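You operate a simulated robot arm through the tools that you are given. There is no shell and no other tool.

The job below is to be done with a simulated robot arm. You get a single attempt, and the scene is never put back.

TASK
Put things in order on the island top. At the end: the honey jar from the island top stands where the pepper mill stood; the pepper mill stands where the bread roll stood; the brown small tin from the island top is on the white plate; the clear glass with a red band stands where the honey jar stood; the bread roll from the island top stands on top of the yellow round cheese; whatever was shut is shut again. Leave all else as you found it, and nothing knocked over.

Only the result counts: the job must be done as asked and must still hold three seconds after the hand-in. Knocking over, shifting, dropping, spilling or breaking anything else fails it.

THE ROBOT
A 7-joint arm with a two-finger parallel gripper, fixed in place. Base frame: the origin is at the foot of the arm, x ahead of it, y to its left, z up; the work surface is at about z = 0. Units: m, rad, N and s.
With the tool pointing down near the work surface it reaches from about 0.22 to 0.58 m from the base axis. Its first joint turns from -1.152 to 1.152 rad. Payload 2.5 kg.
The TCP is the grasp point between the finger pads, 0.023 m short of the fingertips. In the tool frame z runs along the fingers and y along their closing line. The gripper opens to 0.094 m. The fingers are 0.038 m wide and 0.01 m thick; the gripper's body (0.054 by 0.096 m) begins 0.039 m behind the TCP.
Orientation is that of the tool frame in the base frame, as a unit quaternion [x, y, z, w]. With the fingers straight down and closing along the base's y, the tool's x points along the base's -x, its y along +y and its z along -z.

THE INTERFACE
- The arm moves only by the tool arm_command. Its argument "deltas" is a list of rows, each a list of 6 numbers: the shift along the base's x, y, z in units of 200 mm (1.0 is 200 mm), then the turn, a rotation vector about the base's x, y, z in units of 120 degrees (1.0 is 120 degrees). In form: [[dx, dy, dz, ax, ay, az], ...]. A call has 1 to 20 rows; each row is the pose to reach, as a shift and turn from the pose commanded when the call began. "fingers" is the gripper command, from -1 (fully open) to 1 (shut), values between in proportion, set as the call begins (left out, the last holds). A call with a number of a shift or a turn outside -1 to 1 is refused whole. A row lasts 0.2 s, in which the tool goes at most 0.05 m and 0.15 rad; a call with a longer step from one row to the next is refused whole, and so is a gripper value outside its range. A pose out of reach is approached as far as the arm can. The call stops where the force on the tool passes 40 N (or 10 N more than at its start, if that is more) or the arm is blocked; 0.2 s more then pass. The fingers move at their own pace (about 0.108 m/s each) and stop on an object; they squeeze with about 21 N. The grip force told is the motor's: it shows also when the fingers shut on nothing. Time passes only in rows, and 0.2 s behind the last, so rows that repeat a pose let the fingers close. The reply holds the time, the measured pose of the TCP, the force on the tool along the base axes, the opening and the grip force, in the units named above and with some noise, with the torque about the TCP (base axes, N m) and any sound that the robot's microphone picked up.
- Cameras (640 x 400 px; columns grow to the right, rows downward): "scene" is fixed at [0.1113, -0.406, 0.5347]; the picture's right is [0.87, -0.49, 0.00], its down [-0.33, -0.58, -0.74] and it looks along [0.36, 0.65, -0.67] (base axes); focal length 250 px, centre (320, 200). "wrist" rides on the gripper at [0.086, 0.016, -0.075] in the tool frame; the picture's right is [-0.18, 0.98, 0.00], its down [-0.58, -0.11, -0.81] and it looks along [-0.79, -0.15, 0.59] (tool axes); focal length 243 px, centre (320, 200). There is no depth. A picture from a camera that has moved, and an enlarged one, comes with that camera's place and axes in the base frame and with its lens.
- snapshot(camera): a new picture of that camera. The clock stands still meanwhile.
- close_up(camera, box): a new picture of the part [left, top, right, bottom] of that camera's present view, enlarged. The clock stands still meanwhile.
- sign_off(): hands the job in; it is judged then, once.

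Nothing tells you positions but the pictures and the camera data. Unless the task says otherwise, let go and move clear before handing in.

The tools are called after "Request:" as name(argument=value, ...) on one line, values as JSON. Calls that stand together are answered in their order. arm_command: Moves the arm, as the interface text tells. Its arguments: {"type":"object","properties":{"deltas":{"type":"array","items":{"type":"array","items":{"type":"number"}}},"fingers":{"type":"number"}},"required":["deltas"]} The other tools are called the same way: snapshot (camera) takes a picture; close_up (camera, box) takes an enlarged picture of a part of a camera's view; sign_off () hands the job in.

At the start:

```text
t: 0.0
tool_pos: [0.3889, -0.0037, 0.3099]
tcp_rot: [0.0, 1.0, 0.0, 0.0]
force: [-1.4, 0.4, 0.4]
ft_torque: [0.03, 0.01, -0.01]
width: 0.0939
gripper_force: 0.0
```

scene: 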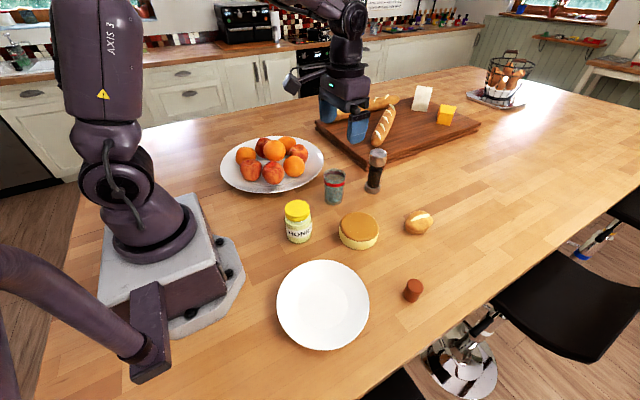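
wrist: 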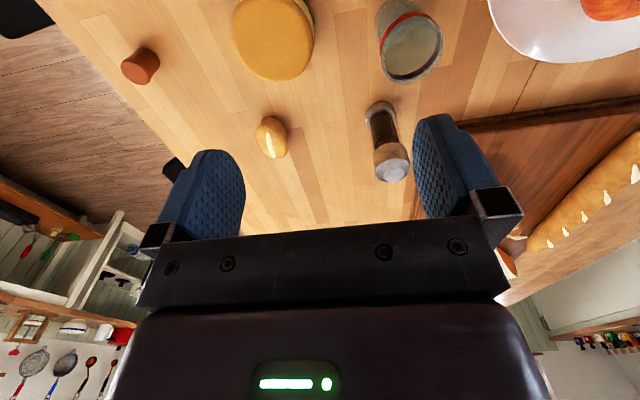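

I see the honey jar, glass with red band, pepper mill, round cheese, bread roll, brown tin and white plate on the island top. I'll take close-ups first to measure where each stands.

Request:
close_up(camera="scene", box=[270, 130, 450, 260])

Request:
close_up(camera="scene", box=[260, 240, 450, 360])

Request:
close_up(camera="wrist", box=[100, 0, 460, 225])

Request:
snapshot(camera="wrist")

```text
3.08 times, centred on (360, 195) of scene
camera zoom: at [0.1113, -0.406, 0.5347], right [0.87, -0.49, 0.0], down [-0.33, -0.58, -0.74], along [0.36, 0.65, -0.67], focal length 768 px, centre (197, 215)
```

zoom: 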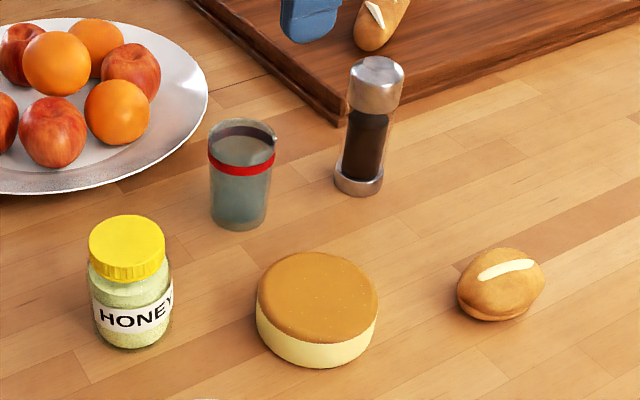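

```text
3.33 times, centred on (355, 300) of scene
camera zoom: at [0.1113, -0.406, 0.5347], right [0.87, -0.49, 0.0], down [-0.33, -0.58, -0.74], along [0.36, 0.65, -0.67], focal length 832 px, centre (203, -133)
```

zoom: 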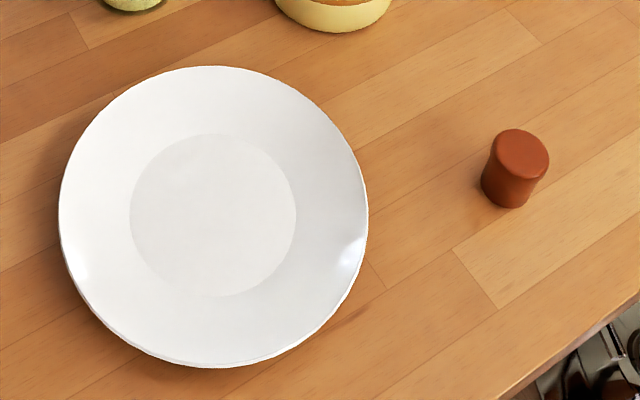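

```text
1.78 times, centred on (280, 112) of wrist
camera zoom: at [0.3024, 0.0128, 0.3852], right [0.18, 0.98, 0.0], down [0.58, -0.11, 0.81], along [0.79, -0.15, -0.59], focal length 431 px, centre (391, 356)
```

zoom: 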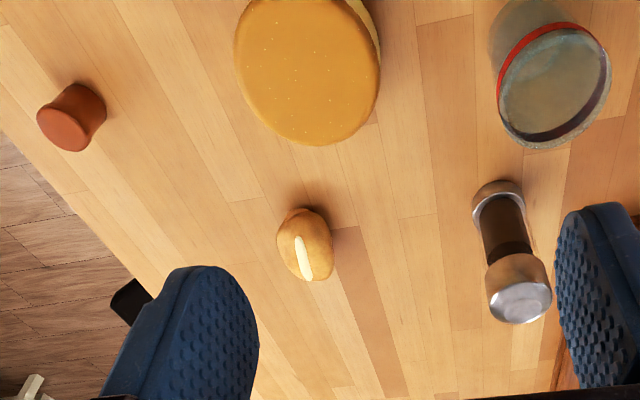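

```text
taken
camera wrist: at [0.3024, 0.0128, 0.3852], right [0.18, 0.98, 0.0], down [0.58, -0.11, 0.81], along [0.79, -0.15, -0.59], focal length 243 px, centre (320, 200)
```

wrist: 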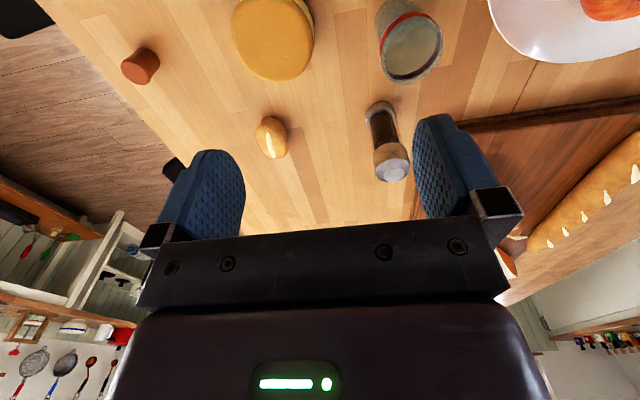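

The roll is near (0.585, -0.13), the mill near (0.58, 0.07), and the honey, glass and cheese near (0.28, 0.013), (0.443, 0.093) and (0.42, -0.068). The tin is near (0.42, -0.27) and the plate near (0.237, -0.197). The roll goes first, so I'll move above it and check the reach.

Request:
arm_command(deltas=[[0.1225, -0.0794, -0.1, 0, 0, -0.012], [0.245, -0.159, -0.2, 0, 0, -0.024], [0.3675, -0.238, -0.3, 0, 0, -0.036], [0.49, -0.3175, -0.4, 0, 0, -0.048], [0.6125, -0.397, -0.5, 0, 0, -0.06], [0.735, -0.476, -0.6, 0, 0, -0.072], [0.8575, -0.5556, -0.7, 0, 0, -0.084], [0.98, -0.635, -0.8, 0, 0, -0.0955], [0.98, -0.635, -0.8, 0, 0, -0.0955]], fingers=-1)

Request:
snapshot(camera="wrist")

Request:
snapshot(camera="scene")

```text
t: 2.0
tool_pos: [0.5857, -0.1297, 0.1493]
tcp_rot: [0.1, 0.995, 0.0, -0.001]
force: [-0.6, 0.1, -0.1]
ft_torque: [0.01, -0.01, -0.02]
width: 0.0941
gripper_force: 0.0
```

```text
taken
camera wrist: at [0.5034, -0.0962, 0.225], right [0.38, 0.93, 0.0], down [0.55, -0.22, 0.81], along [0.75, -0.3, -0.59], focal length 243 px, centre (320, 200)
```

wrist: 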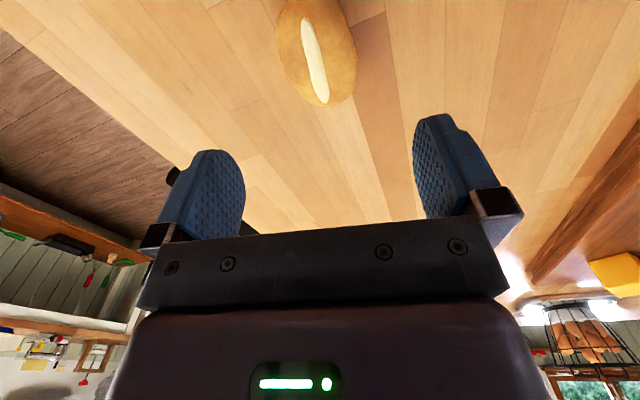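

```text
taken
```

scene: 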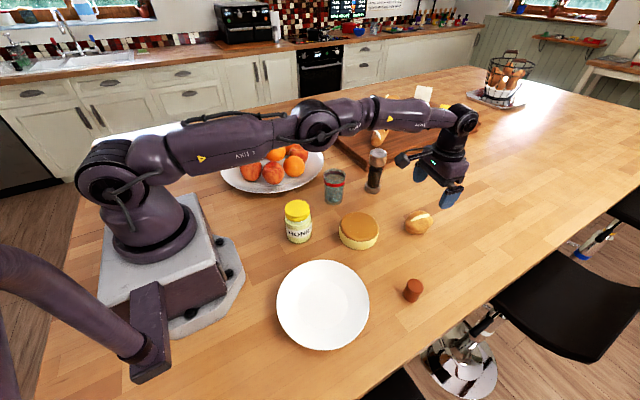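

The arm reaches (0.586, -0.13) at z = 0.15, with the roll centred under the hand and its long axis roughly radial. I'll lower in two steps, watching whether the reach holds.

Request:
arm_command(deltas=[[0, -0.004, -0.1, 0, 0, 0], [0, -0.0075, -0.2, 0, 0, 0], [0, -0.0075, -0.3, 0, 0, 0], [0, -0.0075, -0.3, 0, 0, 0]])

Request:
snapshot(camera="scene")

```text
t: 3.0
tool_pos: [0.5852, -0.1316, 0.0895]
tcp_rot: [0.1, 0.995, 0.001, 0.001]
force: [-0.2, 0.9, -0.1]
ft_torque: [0.0, -0.03, 0.03]
width: 0.0941
gripper_force: 0.0
```

```text
taken
```

scene: 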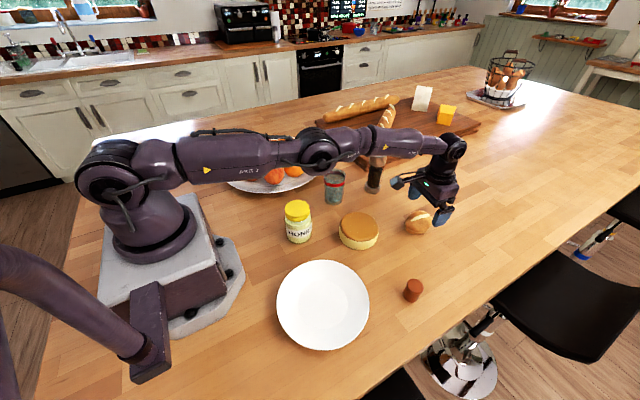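

Reach still holds at z = 0.09. I'll continue down around the roll to about z = 0.03.

Request:
arm_command(deltas=[[0, 0, -0.08, 0, 0, 0], [0, 0, -0.16, 0, 0, 0], [0, 0, -0.24, 0, 0, 0], [0, 0, -0.3, 0, 0, 0], [0, 0, -0.3, 0, 0, 0]])

Request:
snapshot(camera="wrist")

Request:
close_up(camera="scene", box=[350, 150, 510, 260])

```text
t: 4.2
tool_pos: [0.5773, -0.1309, 0.0316]
tcp_rot: [0.099, 0.995, 0.0, 0.0]
force: [-0.5, 0.0, 0.0]
ft_torque: [0.03, -0.01, 0.0]
width: 0.0941
gripper_force: 0.1
out of reach, approached as far as the arm can: row 2, 3, 4, 5
```

```text
taken
camera wrist: at [0.4956, -0.0972, 0.1065], right [0.38, 0.93, 0.0], down [0.55, -0.22, 0.81], along [0.75, -0.3, -0.59], focal length 243 px, centre (320, 200)
```

wrist: 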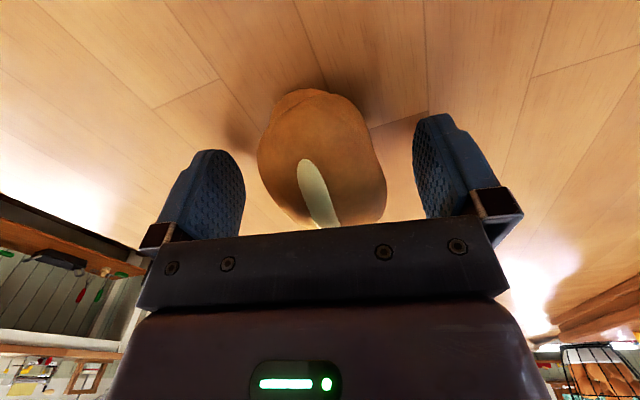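

```text
3.64 times, centred on (430, 205) of scene
camera zoom: at [0.1113, -0.406, 0.5347], right [0.87, -0.49, 0.0], down [-0.33, -0.58, -0.74], along [0.36, 0.65, -0.67], focal length 907 px, centre (-80, 182)
```

zoom: 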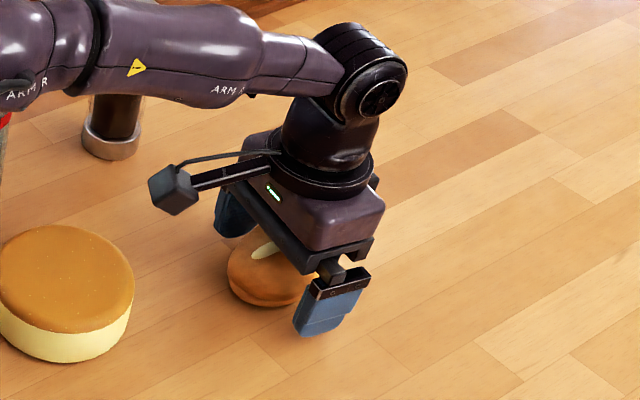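

I'm at r = 0.592 around the roll, about 8 mm short of its centre, which is still a good grasp across its width. I'll close on it now.

Request:
arm_command(deltas=[[0, 0, 0, 0, 0, 0], [0, 0, 0, 0, 0, 0], [0, 0, 0, 0, 0, 0], [0, 0, 0, 0, 0, 0]], fingers=1)

Request:
snapshot(camera="wrist")

```text
t: 5.2
tool_pos: [0.577, -0.1298, 0.0313]
tcp_rot: [0.1, 0.995, -0.001, 0.0]
force: [0.3, -0.6, 0.1]
ft_torque: [0.03, 0.0, 0.01]
width: 0.0549
gripper_force: 21.3
```

```text
taken
camera wrist: at [0.4956, -0.0972, 0.1066], right [0.38, 0.93, 0.0], down [0.55, -0.22, 0.81], along [0.75, -0.3, -0.59], focal length 243 px, centre (320, 200)
```

wrist: 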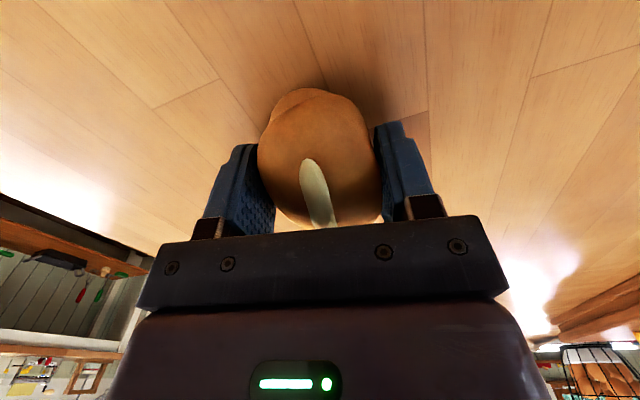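

The roll is gripped at 55 mm. I'll lift it straight up and check the hold.

Request:
arm_command(deltas=[[0, 0, 0.08, 0, 0, 0], [0, 0, 0.2, 0, 0, 0], [0, 0, 0.35, 0, 0, 0], [0, 0, 0.5, 0, 0, 0], [0, 0, 0.5, 0, 0, 0]])

Request:
snapshot(camera="scene")

Request:
snapshot(camera="wrist")

```text
t: 6.4
tool_pos: [0.5768, -0.1294, 0.1325]
tcp_rot: [0.1, 0.995, 0.0, -0.001]
force: [0.5, 0.3, -1.3]
ft_torque: [0.02, 0.0, 0.03]
width: 0.0548
gripper_force: 20.5
```

```text
taken
```

scene: 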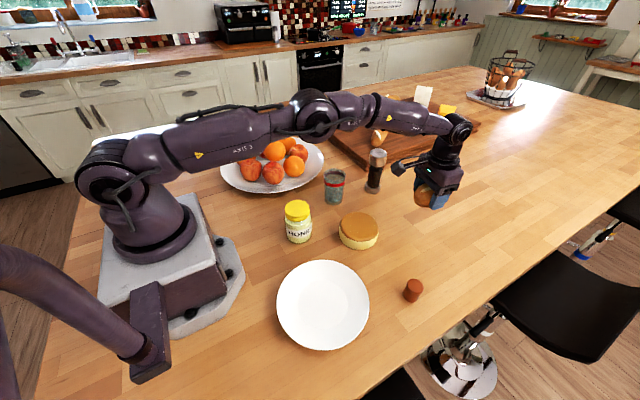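

```text
taken
camera wrist: at [0.4955, -0.0971, 0.2075], right [0.38, 0.93, 0.0], down [0.55, -0.22, 0.81], along [0.75, -0.3, -0.59], focal length 243 px, centre (320, 200)
```

wrist: 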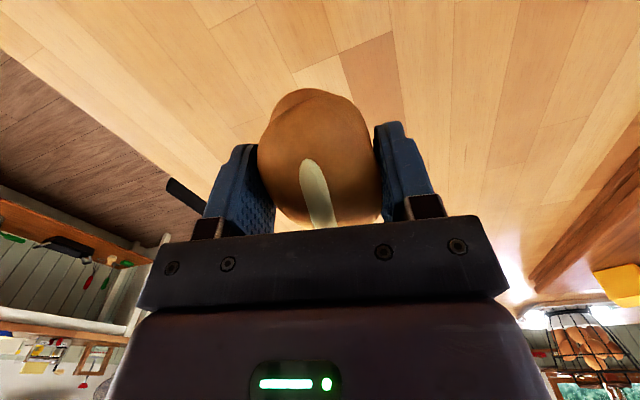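

The roll is held firmly. I'll carry it over the cheese at the same height and check the alignment before lowering.

Request:
arm_command(deltas=[[-0.08, 0.0315, 0, 0, 0, 0], [-0.22, 0.087, 0, 0, 0, 0], [-0.38, 0.149, 0, 0, 0, 0], [-0.54, 0.212, 0, 0, 0, 0], [-0.7, 0.274, 0, 0, 0, 0], [-0.81, 0.3175, 0, 0, 0, 0], [-0.81, 0.3175, 0, 0, 0, 0]])

Request:
close_up(camera="scene", box=[270, 130, 450, 260])

Request:
snapshot(camera="wrist")

```text
t: 8.0
tool_pos: [0.4159, -0.0651, 0.1329]
tcp_rot: [0.101, 0.995, 0.0, 0.0]
force: [0.8, 0.4, -1.2]
ft_torque: [-0.02, 0.01, 0.01]
width: 0.0544
gripper_force: 21.3
```

```text
3.08 times, centred on (360, 195) of scene
camera zoom: at [0.1113, -0.406, 0.5347], right [0.87, -0.49, 0.0], down [-0.33, -0.58, -0.74], along [0.36, 0.65, -0.67], focal length 768 px, centre (197, 215)
```

zoom: 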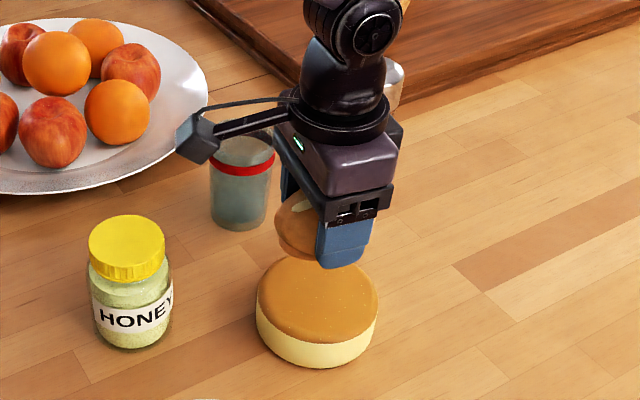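

```text
taken
camera wrist: at [0.3335, -0.033, 0.2068], right [0.38, 0.93, 0.0], down [0.55, -0.22, 0.81], along [0.75, -0.3, -0.59], focal length 243 px, centre (320, 200)
```

wrist: 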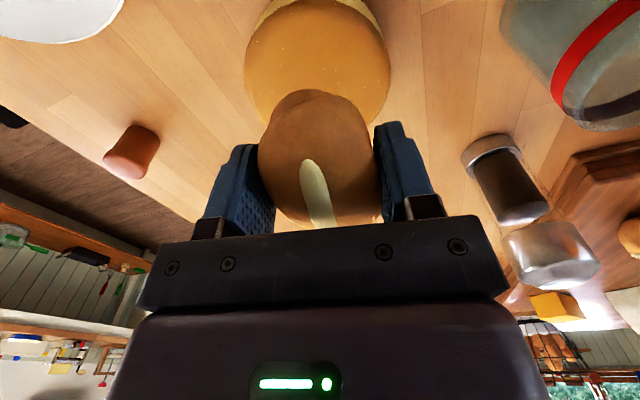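

The roll is hanging within a few millimetres of the cheese's centre. I'll make a small correction and lower to just above the cheese top.

Request:
arm_command(deltas=[[0.005, -0.01, -0.08, 0, 0, 0], [0.005, -0.01, -0.16, 0, 0, 0], [0.005, -0.01, -0.24, 0, 0, 0], [0.005, -0.01, -0.29, 0, 0, 0], [0.005, -0.01, -0.31, 0, 0, 0], [0.005, -0.01, -0.31, 0, 0, 0]])

Request:
close_up(camera="scene", box=[310, 180, 410, 260])

Request:
snapshot(camera="wrist")

```text
t: 9.4
tool_pos: [0.4187, -0.0686, 0.0704]
tcp_rot: [0.099, 0.995, 0.0, 0.004]
force: [5.9, -1.7, 17.7]
ft_torque: [-0.03, -0.19, -0.02]
width: 0.0547
gripper_force: 20.6
```

```text
5.00 times, centred on (360, 220) of scene
camera zoom: at [0.1112, -0.406, 0.5348], right [0.87, -0.49, 0.0], down [-0.33, -0.58, -0.74], along [0.36, 0.65, -0.67], focal length 1247 px, centre (120, 100)
```

zoom: 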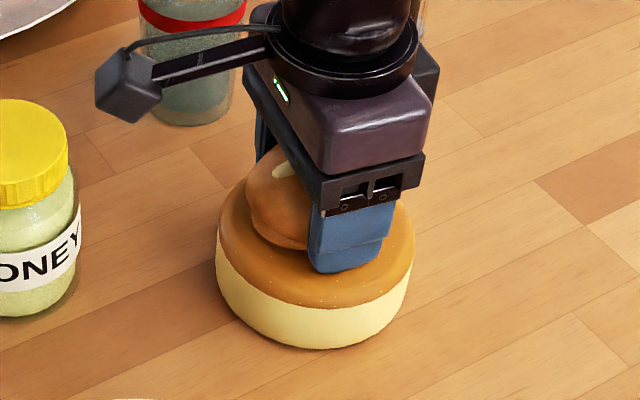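

```text
taken
camera wrist: at [0.3362, -0.0354, 0.1451], right [0.38, 0.93, 0.0], down [0.54, -0.22, 0.81], along [0.75, -0.3, -0.59], focal length 243 px, centre (320, 200)
```

wrist: 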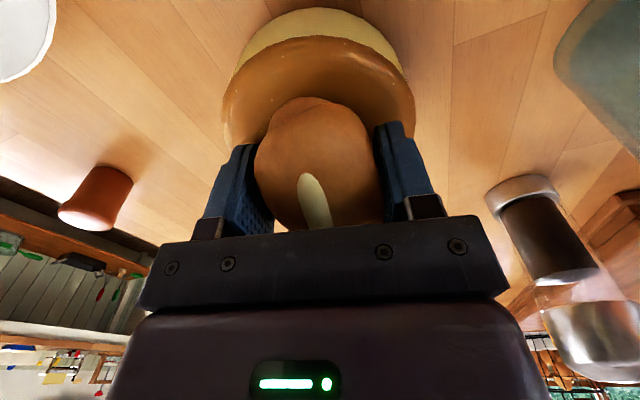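

The roll touched the cheese earlier than I estimated, so the cheese is about 38 mm tall, and the cheese hasn't shifted. I'll ease up slightly to relieve the 18 N load before releasing.

Request:
arm_command(deltas=[[0, 0, 0.005, 0, 0, 0], [0, 0, 0.005, 0, 0, 0]])

```text
t: 10.0
tool_pos: [0.4167, -0.0682, 0.0704]
tcp_rot: [0.099, 0.995, 0.0, 0.002]
force: [7.4, -0.9, 12.8]
ft_torque: [-0.02, -0.27, 0.01]
width: 0.0545
gripper_force: 20.8
```

The load dropped to 13 N. I'll ease up another 2 mm.

Request:
arm_command(deltas=[[0, 0, 0.005, 0, 0, 0], [0, 0, 0.01, 0, 0, 0], [0, 0, 0.01, 0, 0, 0]])

```text
t: 10.8
tool_pos: [0.4159, -0.0697, 0.0728]
tcp_rot: [0.101, 0.995, 0.0, -0.002]
force: [-0.2, 0.0, -0.8]
ft_torque: [-0.01, 0.03, -0.01]
width: 0.0547
gripper_force: 21.1
```

It's free now and sitting right at the contact height. I'll lower about 1 mm to touch, then open the fingers.

Request:
arm_command(deltas=[[0, 0, -0.004, 0, 0, 0], [0, 0, -0.006, 0, 0, 0], [0, 0, -0.006, 0, 0, 0]])

Request:
close_up(camera="scene", box=[310, 180, 410, 260])

```text
t: 11.6
tool_pos: [0.4168, -0.0683, 0.0716]
tcp_rot: [0.1, 0.995, 0.0, 0.0]
force: [0.6, 0.2, -0.3]
ft_torque: [0.0, -0.04, 0.01]
width: 0.0547
gripper_force: 20.4
```

```text
5.00 times, centred on (360, 220) of scene
camera zoom: at [0.1113, -0.406, 0.5347], right [0.87, -0.49, 0.0], down [-0.33, -0.58, -0.74], along [0.36, 0.65, -0.67], focal length 1247 px, centre (120, 100)
```

zoom: 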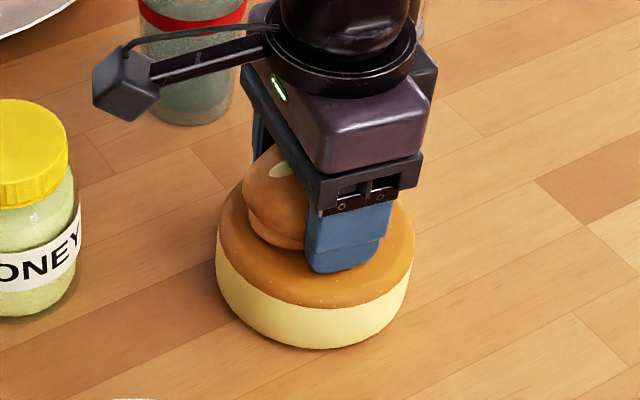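

The force shows the roll's weight resting on the cheese. I'll open the fingers and wait.

Request:
arm_command(deltas=[[0, 0, 0, 0, 0, 0], [0, 0, 0, 0, 0, 0], [0, 0, 0, 0, 0, 0]], fingers=-0.8)

Request:
close_up(camera="scene", box=[310, 180, 410, 260])

Request:
snapshot(camera="wrist")

```text
t: 12.4
tool_pos: [0.4174, -0.0686, 0.0708]
tcp_rot: [0.101, 0.995, 0.0, 0.0]
force: [0.4, 1.0, 0.0]
ft_torque: [-0.01, 0.02, -0.01]
width: 0.0845
gripper_force: 0.1
```

```text
5.00 times, centred on (360, 220) of scene
camera zoom: at [0.1113, -0.406, 0.5347], right [0.87, -0.49, 0.0], down [-0.33, -0.58, -0.74], along [0.36, 0.65, -0.67], focal length 1247 px, centre (120, 100)
```

zoom: 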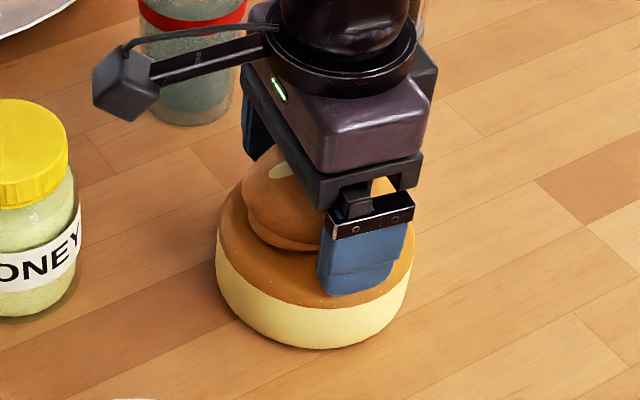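

```text
taken
camera wrist: at [0.3349, -0.0354, 0.1465], right [0.38, 0.93, 0.0], down [0.55, -0.22, 0.81], along [0.75, -0.3, -0.59], focal length 243 px, centre (320, 200)
```

wrist: 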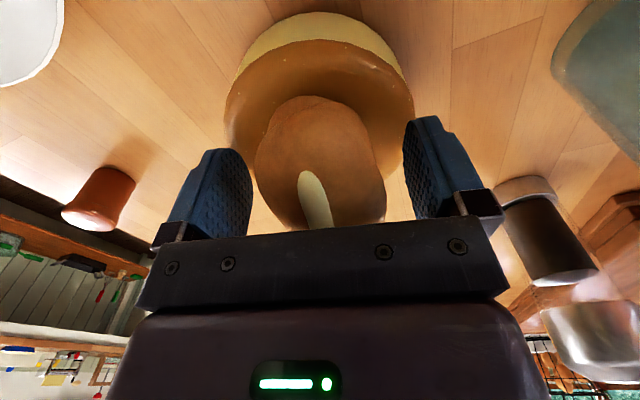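

The roll rests centred on the cheese and the fingers are clear of it. I'll retreat straight up and check.

Request:
arm_command(deltas=[[0, 0, 0.08, 0, 0, 0], [0, 0, 0.2, 0, 0, 0], [0, 0, 0.4, 0, 0, 0], [0, 0, 0.6, 0, 0, 0], [0, 0, 0.745, 0, 0, 0], [0, 0, 0.745, 0, 0, 0]])

Request:
snapshot(camera="scene")

Request:
snapshot(camera="wrist")

```text
t: 13.8
tool_pos: [0.4168, -0.0694, 0.2198]
tcp_rot: [0.1, 0.995, 0.0, -0.001]
force: [0.4, -0.5, -1.2]
ft_torque: [0.03, 0.01, -0.01]
width: 0.0846
gripper_force: 0.1
```

```text
taken
```

scene: 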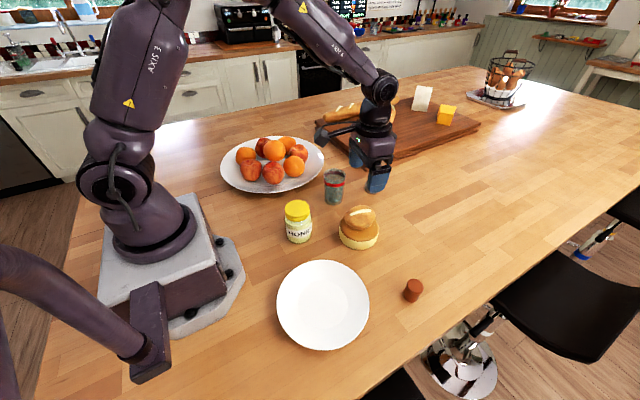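

```text
taken
camera wrist: at [0.3353, -0.0359, 0.296], right [0.38, 0.93, 0.0], down [0.55, -0.22, 0.81], along [0.75, -0.3, -0.59], focal length 243 px, centre (320, 200)
```

wrist: 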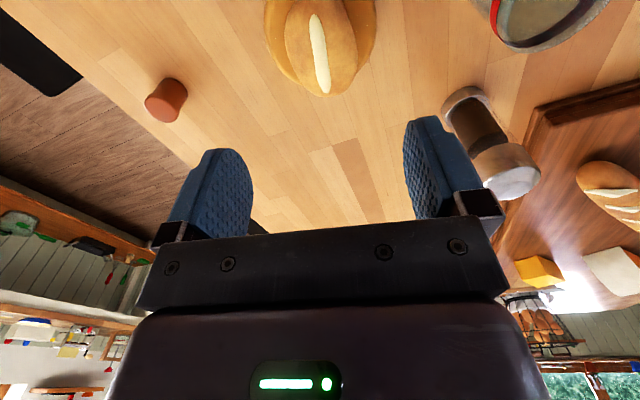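

The roll sits well on the cheese. Next I'll move to a spot with a clear wrist view of the mill, to measure it and its surroundings better.

Request:
arm_command(deltas=[[0.045, 0.115, 0.03, 0, 0, 0.025], [0.09, 0.23, 0.06, 0, 0, 0.05], [0.135, 0.345, 0.09, 0, 0, 0.075], [0.18, 0.46, 0.12, 0, 0, 0.1], [0.225, 0.58, 0.14, 0, 0, 0.126], [0.27, 0.6925, 0.15, 0, 0, 0.1528], [0.27, 0.6925, 0.15, 0, 0, 0.1528]], fingers=-1)

Request:
snapshot(camera="wrist")

Request:
close_up(camera="wrist", box=[220, 0, 460, 150])

Request:
close_up(camera="scene", box=[320, 120, 420, 200])

```text
t: 15.4
tool_pos: [0.4708, 0.069, 0.2498]
tcp_rot: [-0.06, 0.998, 0.0, -0.001]
force: [-0.4, -0.3, 0.2]
ft_torque: [0.03, 0.05, 0.02]
width: 0.094
gripper_force: 0.1
```

```text
taken
camera wrist: at [0.3823, 0.0756, 0.3251], right [0.06, 1.0, 0.0], down [0.59, -0.04, 0.81], along [0.8, -0.05, -0.59], focal length 243 px, centre (320, 200)
```

wrist: 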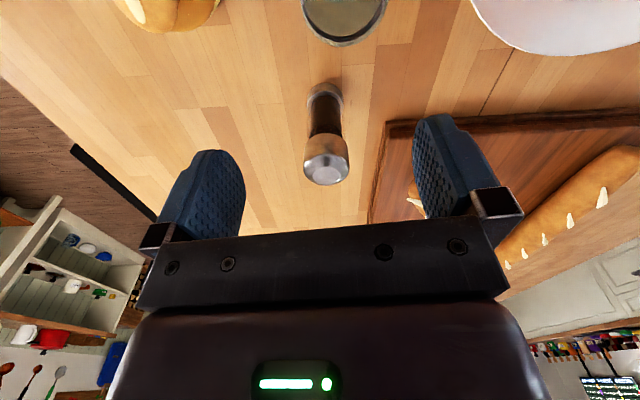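

```text
2.67 times, centred on (340, 75) of wrist
camera zoom: at [0.3823, 0.0756, 0.3251], right [0.06, 1.0, 0.0], down [0.59, -0.04, 0.81], along [0.8, -0.05, -0.59], focal length 647 px, centre (267, 533)
```

zoom: 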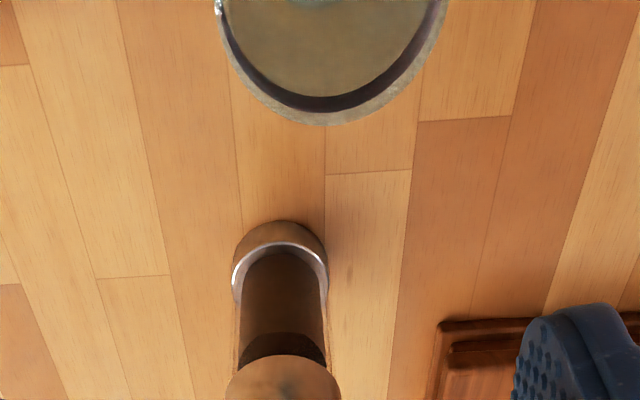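

```text
5.00 times, centred on (370, 160) of scene
camera zoom: at [0.1113, -0.406, 0.5347], right [0.87, -0.49, 0.0], down [-0.33, -0.58, -0.74], along [0.36, 0.65, -0.67], focal length 1247 px, centre (70, 400)
```

zoom: 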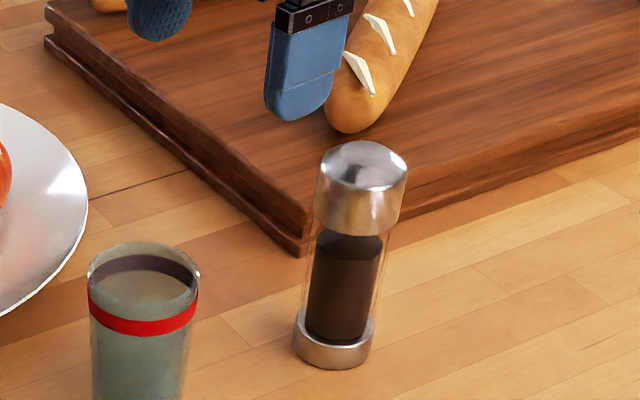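

The mill is at about (0.583, 0.070), roughly 52 mm across and 138 mm tall. I'll go above it and then lower around the head.

Request:
arm_command(deltas=[[0.14, 0.0006, 0, 0, 0, 0], [0.28, 0.001, 0, 0, 0, 0], [0.42, 0.002, -0.05, 0, 0, 0], [0.53, 0.0025, -0.15, 0, 0, 0], [0.567, 0.0025, -0.25, 0, 0, 0], [0.567, 0.0025, -0.25, 0, 0, 0]])

Request:
snapshot(camera="wrist")

Request:
close_up(camera="scene", box=[320, 110, 420, 200])

```text
t: 16.8
tool_pos: [0.583, 0.0703, 0.1995]
tcp_rot: [-0.06, 0.998, -0.001, 0.0]
force: [1.0, -0.3, 0.8]
ft_torque: [-0.01, -0.01, 0.02]
width: 0.094
gripper_force: 0.1
```

```text
taken
camera wrist: at [0.4957, 0.0762, 0.2748], right [0.06, 1.0, 0.0], down [0.59, -0.04, 0.81], along [0.8, -0.05, -0.59], focal length 243 px, centre (320, 200)
```

wrist: 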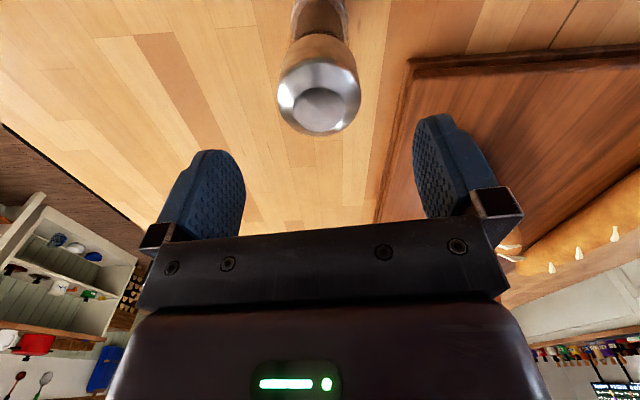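

```text
4.44 times, centred on (370, 155) of scene
camera zoom: at [0.1113, -0.406, 0.5347], right [0.87, -0.49, 0.0], down [-0.33, -0.58, -0.74], along [0.36, 0.65, -0.67], focal length 1109 px, centre (98, 400)
```

zoom: 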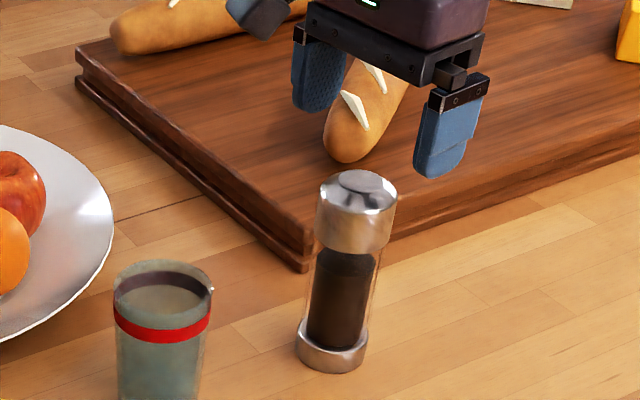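

The mill's head is aligned under the TCP to within about 2 mm. I'll lower to z ≈ 0.108 with the fingers open.

Request:
arm_command(deltas=[[0.004, 0, -0.1, 0, 0, 0], [0.008, 0, -0.2, 0, 0, 0], [0.008, 0, -0.3, 0, 0, 0], [0.008, 0, -0.38, 0, 0, 0], [0.008, 0, -0.43, 0, 0, 0], [0.008, 0, -0.455, 0, 0, 0], [0.008, 0, -0.455, 0, 0, 0]])

Request:
snapshot(camera="wrist")

Request:
close_up(camera="scene", box=[320, 110, 420, 200])

```text
t: 18.4
tool_pos: [0.5853, 0.071, 0.109]
tcp_rot: [-0.061, 0.998, 0.001, 0.0]
force: [-0.2, -0.7, 0.1]
ft_torque: [-0.03, 0.03, 0.0]
width: 0.094
gripper_force: 0.0
```

```text
taken
camera wrist: at [0.4977, 0.0763, 0.1842], right [0.07, 1.0, 0.0], down [0.59, -0.04, 0.81], along [0.8, -0.05, -0.59], focal length 243 px, centre (320, 200)
```

wrist: 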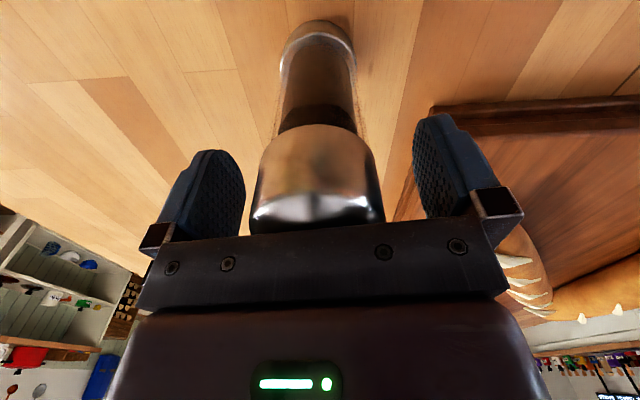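

```text
4.44 times, centred on (370, 155) of scene
camera zoom: at [0.1113, -0.406, 0.5347], right [0.87, -0.49, 0.0], down [-0.33, -0.58, -0.74], along [0.36, 0.65, -0.67], focal length 1109 px, centre (98, 400)
```

zoom: 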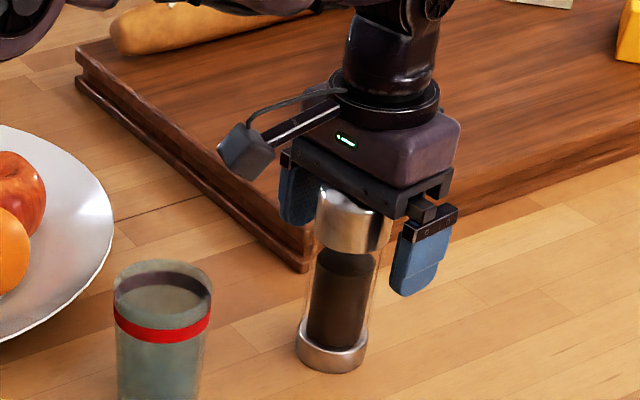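

The mill's head is between the fingers with no contact. I'll close the gripper.

Request:
arm_command(deltas=[[0, 0, 0, 0, 0, 0], [0, 0, 0, 0, 0, 0], [0, 0, 0, 0, 0, 0], [0, 0, 0, 0, 0, 0]], fingers=1)

Request:
close_up(camera="scene", box=[320, 110, 420, 200])

```text
t: 19.4
tool_pos: [0.5855, 0.0707, 0.1092]
tcp_rot: [-0.06, 0.998, -0.001, 0.0]
force: [0.5, 1.7, 0.8]
ft_torque: [0.0, -0.04, 0.02]
width: 0.051
gripper_force: 21.3
```

```text
4.44 times, centred on (370, 155) of scene
camera zoom: at [0.1113, -0.406, 0.5347], right [0.87, -0.49, 0.0], down [-0.33, -0.58, -0.74], along [0.36, 0.65, -0.67], focal length 1109 px, centre (98, 400)
```

zoom: 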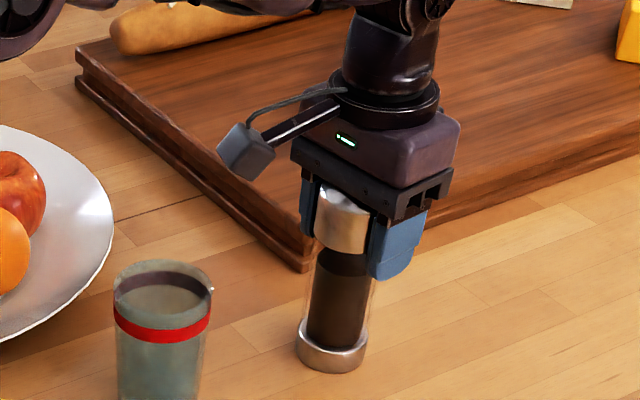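

The mill is gripped at 51 mm. I'll lift it slowly about 6 cm and check.

Request:
arm_command(deltas=[[0, 0, 0.04, 0, 0, 0], [0, 0, 0.1, 0, 0, 0], [0, 0, 0.18, 0, 0, 0], [0, 0, 0.26, 0, 0, 0], [0, 0, 0.3, 0, 0, 0], [0, 0, 0.3, 0, 0, 0]])

Request:
close_up(camera="scene", box=[320, 90, 460, 200])

```text
t: 20.8
tool_pos: [0.5858, 0.0702, 0.1689]
tcp_rot: [-0.06, 0.998, 0.0, 0.0]
force: [-0.1, 0.3, -2.9]
ft_torque: [-0.02, 0.02, -0.01]
width: 0.0513
gripper_force: 21.1
```

```text
3.64 times, centred on (390, 145) of scene
camera zoom: at [0.1113, -0.406, 0.5347], right [0.87, -0.49, 0.0], down [-0.33, -0.58, -0.74], along [0.36, 0.65, -0.67], focal length 907 px, centre (66, 400)
```

zoom: 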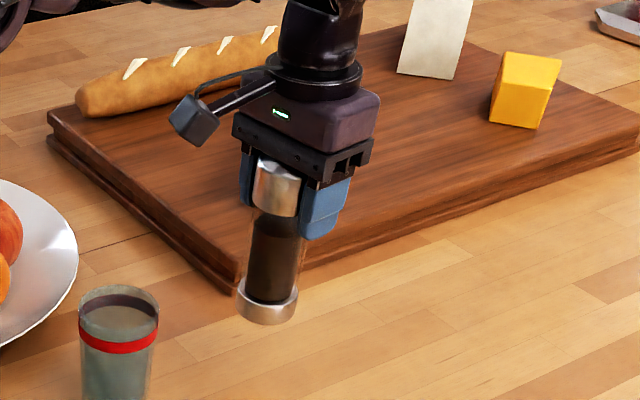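

The lift is clean. I'll carry the mill over to the roll's old spot at this height.

Request:
arm_command(deltas=[[0.0, -0.06, 0, 0, 0, -0.01], [0.0, -0.18, 0, 0, 0, -0.028], [0.001, -0.32, 0, 0, 0, -0.05], [0.002, -0.47, 0, 0, 0, -0.073], [0.004, -0.62, 0, 0, 0, -0.097], [0.006, -0.77, 0, 0, 0, -0.12], [0.008, -0.9, 0, 0, 0, -0.14], [0.01, -0.98, 0, 0, 0, -0.1528], [0.01, -0.98, 0, 0, 0, -0.1528]])

Request:
snapshot(camera="scene")

Request:
snapshot(camera="wrist")

```text
t: 22.8
tool_pos: [0.5867, -0.1258, 0.1683]
tcp_rot: [0.1, 0.995, -0.001, 0.0]
force: [0.0, 0.1, -2.7]
ft_torque: [0.02, 0.01, 0.0]
width: 0.0514
gripper_force: 21.2
```

```text
taken
```

scene: 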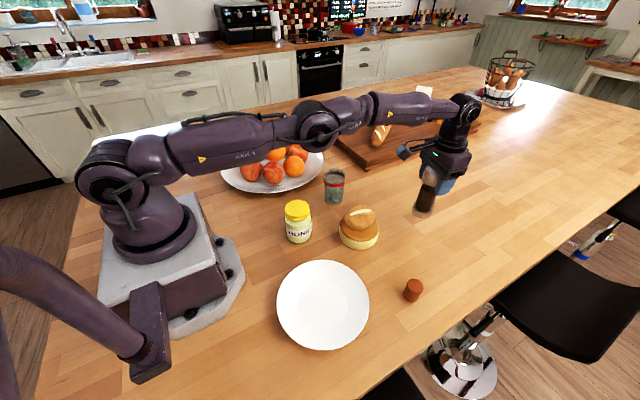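

```text
taken
camera wrist: at [0.5057, -0.0924, 0.2438], right [0.38, 0.93, 0.0], down [0.55, -0.22, 0.81], along [0.75, -0.3, -0.59], focal length 243 px, centre (320, 200)
```

wrist: 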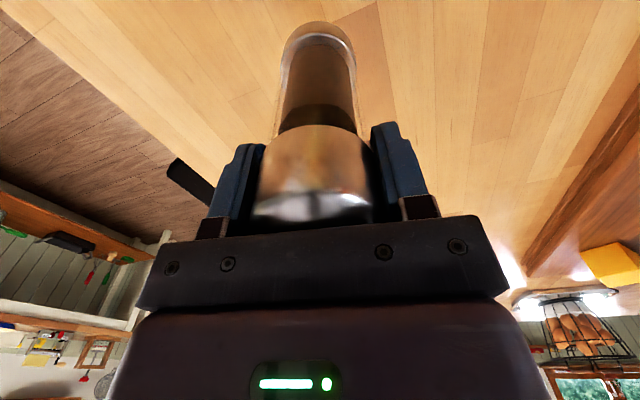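

The mill hangs upright over the spot. I'll make the last 5 mm shift and lower to just above the surface.

Request:
arm_command(deltas=[[0, -0.025, -0.04, 0, 0, 0], [0, -0.025, -0.1, 0, 0, 0], [0, -0.025, -0.18, 0, 0, 0], [0, -0.025, -0.24, 0, 0, 0], [0, -0.025, -0.28, 0, 0, 0], [0, -0.025, -0.29, 0, 0, 0], [0, -0.025, -0.29, 0, 0, 0]])

Request:
close_up(camera="scene", box=[360, 130, 500, 240])

```text
t: 24.4
tool_pos: [0.588, -0.1307, 0.111]
tcp_rot: [0.1, 0.995, 0.001, 0.0]
force: [0.0, 0.4, -2.6]
ft_torque: [0.04, -0.02, 0.03]
width: 0.0514
gripper_force: 21.2
```

```text
3.64 times, centred on (430, 185) of scene
camera zoom: at [0.1113, -0.406, 0.5347], right [0.87, -0.49, 0.0], down [-0.33, -0.58, -0.74], along [0.36, 0.65, -0.67], focal length 907 px, centre (-80, 254)
```

zoom: 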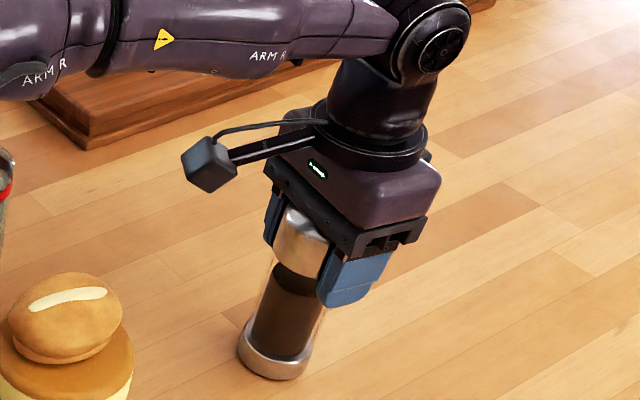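

The mill's base is at about (0.586, -0.131), matching the roll's old spot. I'll lower the last 2 mm gently.

Request:
arm_command(deltas=[[0, 0, -0.004, 0, 0, 0], [0, 0, -0.008, 0, 0, 0], [0, 0, -0.01, 0, 0, 0], [0, 0, -0.01, 0, 0, 0]])

```text
t: 25.4
tool_pos: [0.5873, -0.132, 0.1092]
tcp_rot: [0.1, 0.995, 0.0, 0.0]
force: [0.2, 0.3, -1.0]
ft_torque: [-0.02, 0.01, 0.0]
width: 0.0516
gripper_force: 21.2
```

The force is dropping, so the base is starting to touch. I'll go another 0.6 mm.

Request:
arm_command(deltas=[[0, 0, -0.003, 0, 0, 0], [0, 0, -0.003, 0, 0, 0]])

```text
t: 26.0
tool_pos: [0.5875, -0.1296, 0.1095]
tcp_rot: [0.1, 0.995, 0.0, -0.001]
force: [-2.7, 0.9, 3.8]
ft_torque: [0.06, 0.31, -0.01]
width: 0.051
gripper_force: 20.5
```

It's in contact at about 4 N. I'll release.

Request:
arm_command(deltas=[[0, 0, 0, 0, 0, 0], [0, 0, 0, 0, 0, 0], [0, 0, 0, 0, 0, 0]], fingers=-1)

Request:
close_up(camera="scene", box=[360, 130, 500, 240])

Request:
snapshot(camera="wrist")

```text
t: 26.8
tool_pos: [0.5878, -0.1311, 0.109]
tcp_rot: [0.1, 0.995, 0.0, 0.0]
force: [0.8, -0.2, 2.0]
ft_torque: [0.02, 0.03, 0.03]
width: 0.0941
gripper_force: 0.2
```

```text
3.64 times, centred on (430, 185) of scene
camera zoom: at [0.1113, -0.406, 0.5347], right [0.87, -0.49, 0.0], down [-0.33, -0.58, -0.74], along [0.36, 0.65, -0.67], focal length 907 px, centre (-80, 254)
```

zoom: 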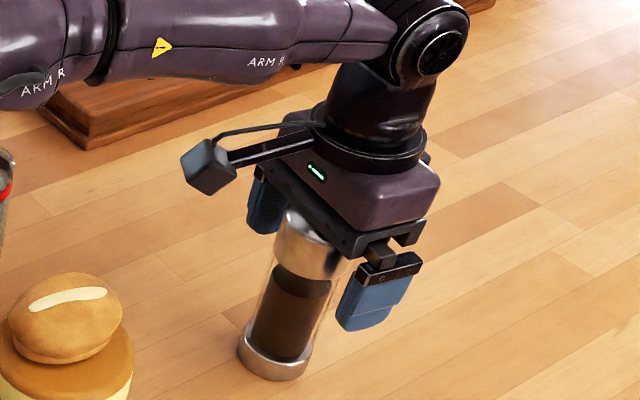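

```text
taken
camera wrist: at [0.5054, -0.0975, 0.1839], right [0.38, 0.93, 0.0], down [0.55, -0.22, 0.81], along [0.75, -0.3, -0.59], focal length 243 px, centre (320, 200)
```

wrist: 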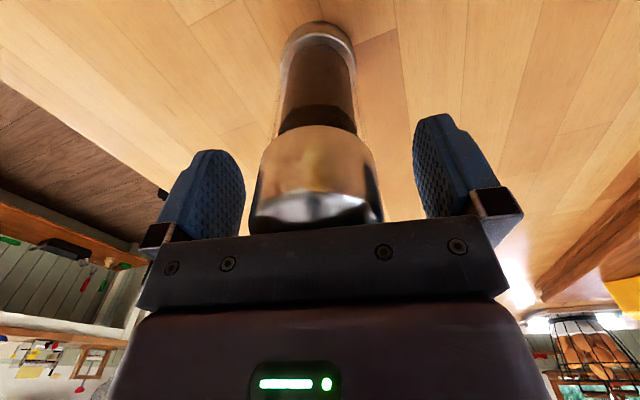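

The mill stands free. I'll rise straight up, then back off towards the honey jar.

Request:
arm_command(deltas=[[0, 0, 0.06, 0, 0, 0], [0, 0, 0.16, 0, 0, 0], [0, 0, 0.32, 0, 0, 0], [0, 0, 0.5, 0, 0, 0], [-0.05, 0.02, 0.66, 0, 0, 0], [-0.2, 0.07, 0.71, 0, 0, 0], [-0.4, 0.15, 0.71, 0, 0, 0], [-0.6, 0.22, 0.71, 0, 0, 0.02], [-0.8, 0.3, 0.71, 0, 0, 0.05], [-0.95, 0.36, 0.71, 0, 0, 0.08], [-0.95, 0.36, 0.71, 0, 0, 0.0955]])

Request:
snapshot(camera="scene")

Request:
snapshot(camera="wrist")

```text
t: 29.2
tool_pos: [0.3966, -0.0576, 0.2515]
tcp_rot: [-0.001, 1.0, 0.0, 0.0]
force: [-0.3, -0.2, -0.5]
ft_torque: [-0.02, 0.0, 0.01]
width: 0.0942
gripper_force: 0.1
```

```text
taken
```

scene: 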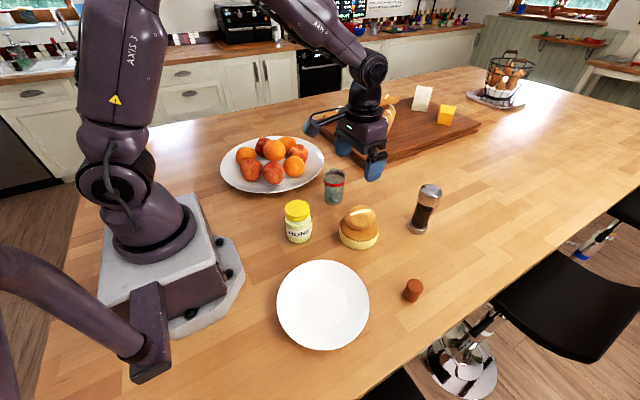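

```text
taken
camera wrist: at [0.31, -0.0422, 0.3255], right [0.18, 0.98, 0.0], down [0.58, -0.11, 0.81], along [0.79, -0.15, -0.59], focal length 243 px, centre (320, 200)
```

wrist: 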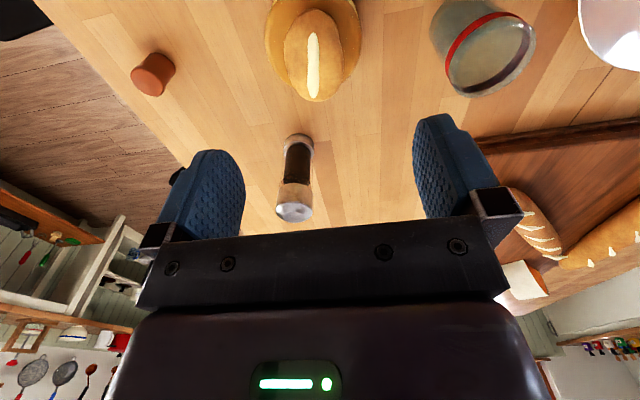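

The mill now stands upright where the roll was. I'll move back over the honey jar for a wrist view.

Request:
arm_command(deltas=[[-0.15, 0.07, 0, 0, 0, 0], [-0.3, 0.14, 0, 0, 0, 0], [-0.45, 0.21, 0, 0, 0, 0], [-0.6, 0.28, 0, 0, 0, 0], [-0.733, 0.3425, 0, 0, 0, 0], [-0.733, 0.3425, 0, 0, 0, 0]])

Request:
snapshot(camera="wrist")

Request:
snapshot(camera="scene")

```text
t: 30.6
tool_pos: [0.2502, 0.0095, 0.2517]
tcp_rot: [0.0, 1.0, 0.0, 0.001]
force: [1.2, 0.4, -0.2]
ft_torque: [-0.03, 0.0, -0.02]
width: 0.0941
gripper_force: 0.1
```

```text
taken
camera wrist: at [0.1636, 0.0256, 0.326], right [0.18, 0.98, 0.0], down [0.58, -0.11, 0.81], along [0.79, -0.15, -0.59], focal length 243 px, centre (320, 200)
```

wrist: 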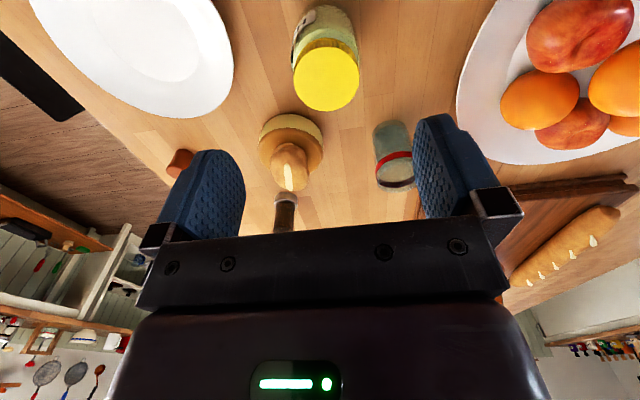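

```text
taken
```

scene: 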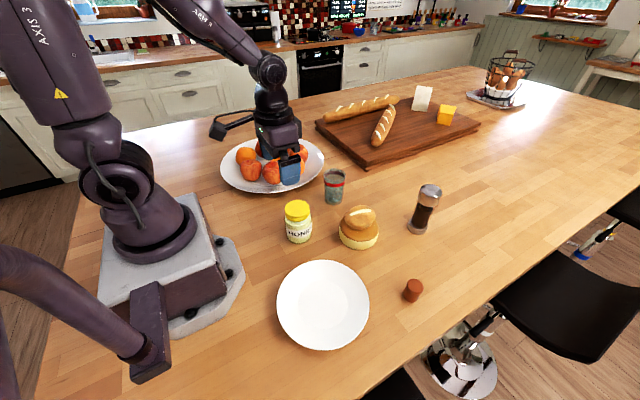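

The honey jar stands at about (0.2805, 0.0115) and is roughly 100 mm tall. I'll position above it and lower partway.

Request:
arm_command(deltas=[[0.155, 0.0095, 0, 0, 0, 0], [0.155, 0.0095, -0.1, 0, 0, 0], [0.155, 0.0095, -0.25, 0, 0, 0], [0.155, 0.0095, -0.45, 0, 0, 0], [0.155, 0.0095, -0.45, 0, 0, 0]])

Request:
snapshot(camera="wrist")

Request:
close_up(camera="scene", box=[240, 130, 380, 260])

```text
t: 31.8
tool_pos: [0.2823, 0.0123, 0.1603]
tcp_rot: [0.001, 1.0, 0.0, -0.001]
force: [0.1, -0.7, 1.4]
ft_torque: [0.0, -0.01, 0.02]
width: 0.094
gripper_force: 0.0
```

```text
taken
camera wrist: at [0.1958, 0.0275, 0.235], right [0.18, 0.98, 0.0], down [0.58, -0.11, 0.81], along [0.79, -0.15, -0.59], focal length 243 px, centre (320, 200)
```

wrist: 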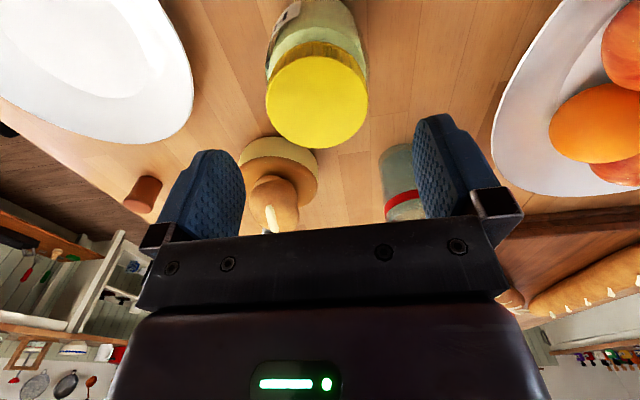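

```text
3.08 times, centred on (310, 195) of scene
camera zoom: at [0.1113, -0.406, 0.5347], right [0.87, -0.49, 0.0], down [-0.33, -0.58, -0.74], along [0.36, 0.65, -0.67], focal length 768 px, centre (351, 215)
```

zoom: 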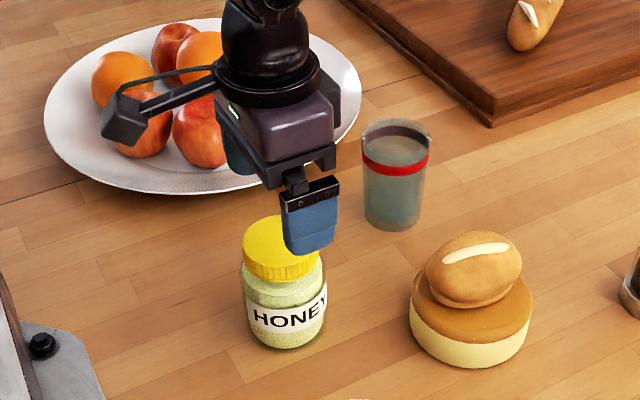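

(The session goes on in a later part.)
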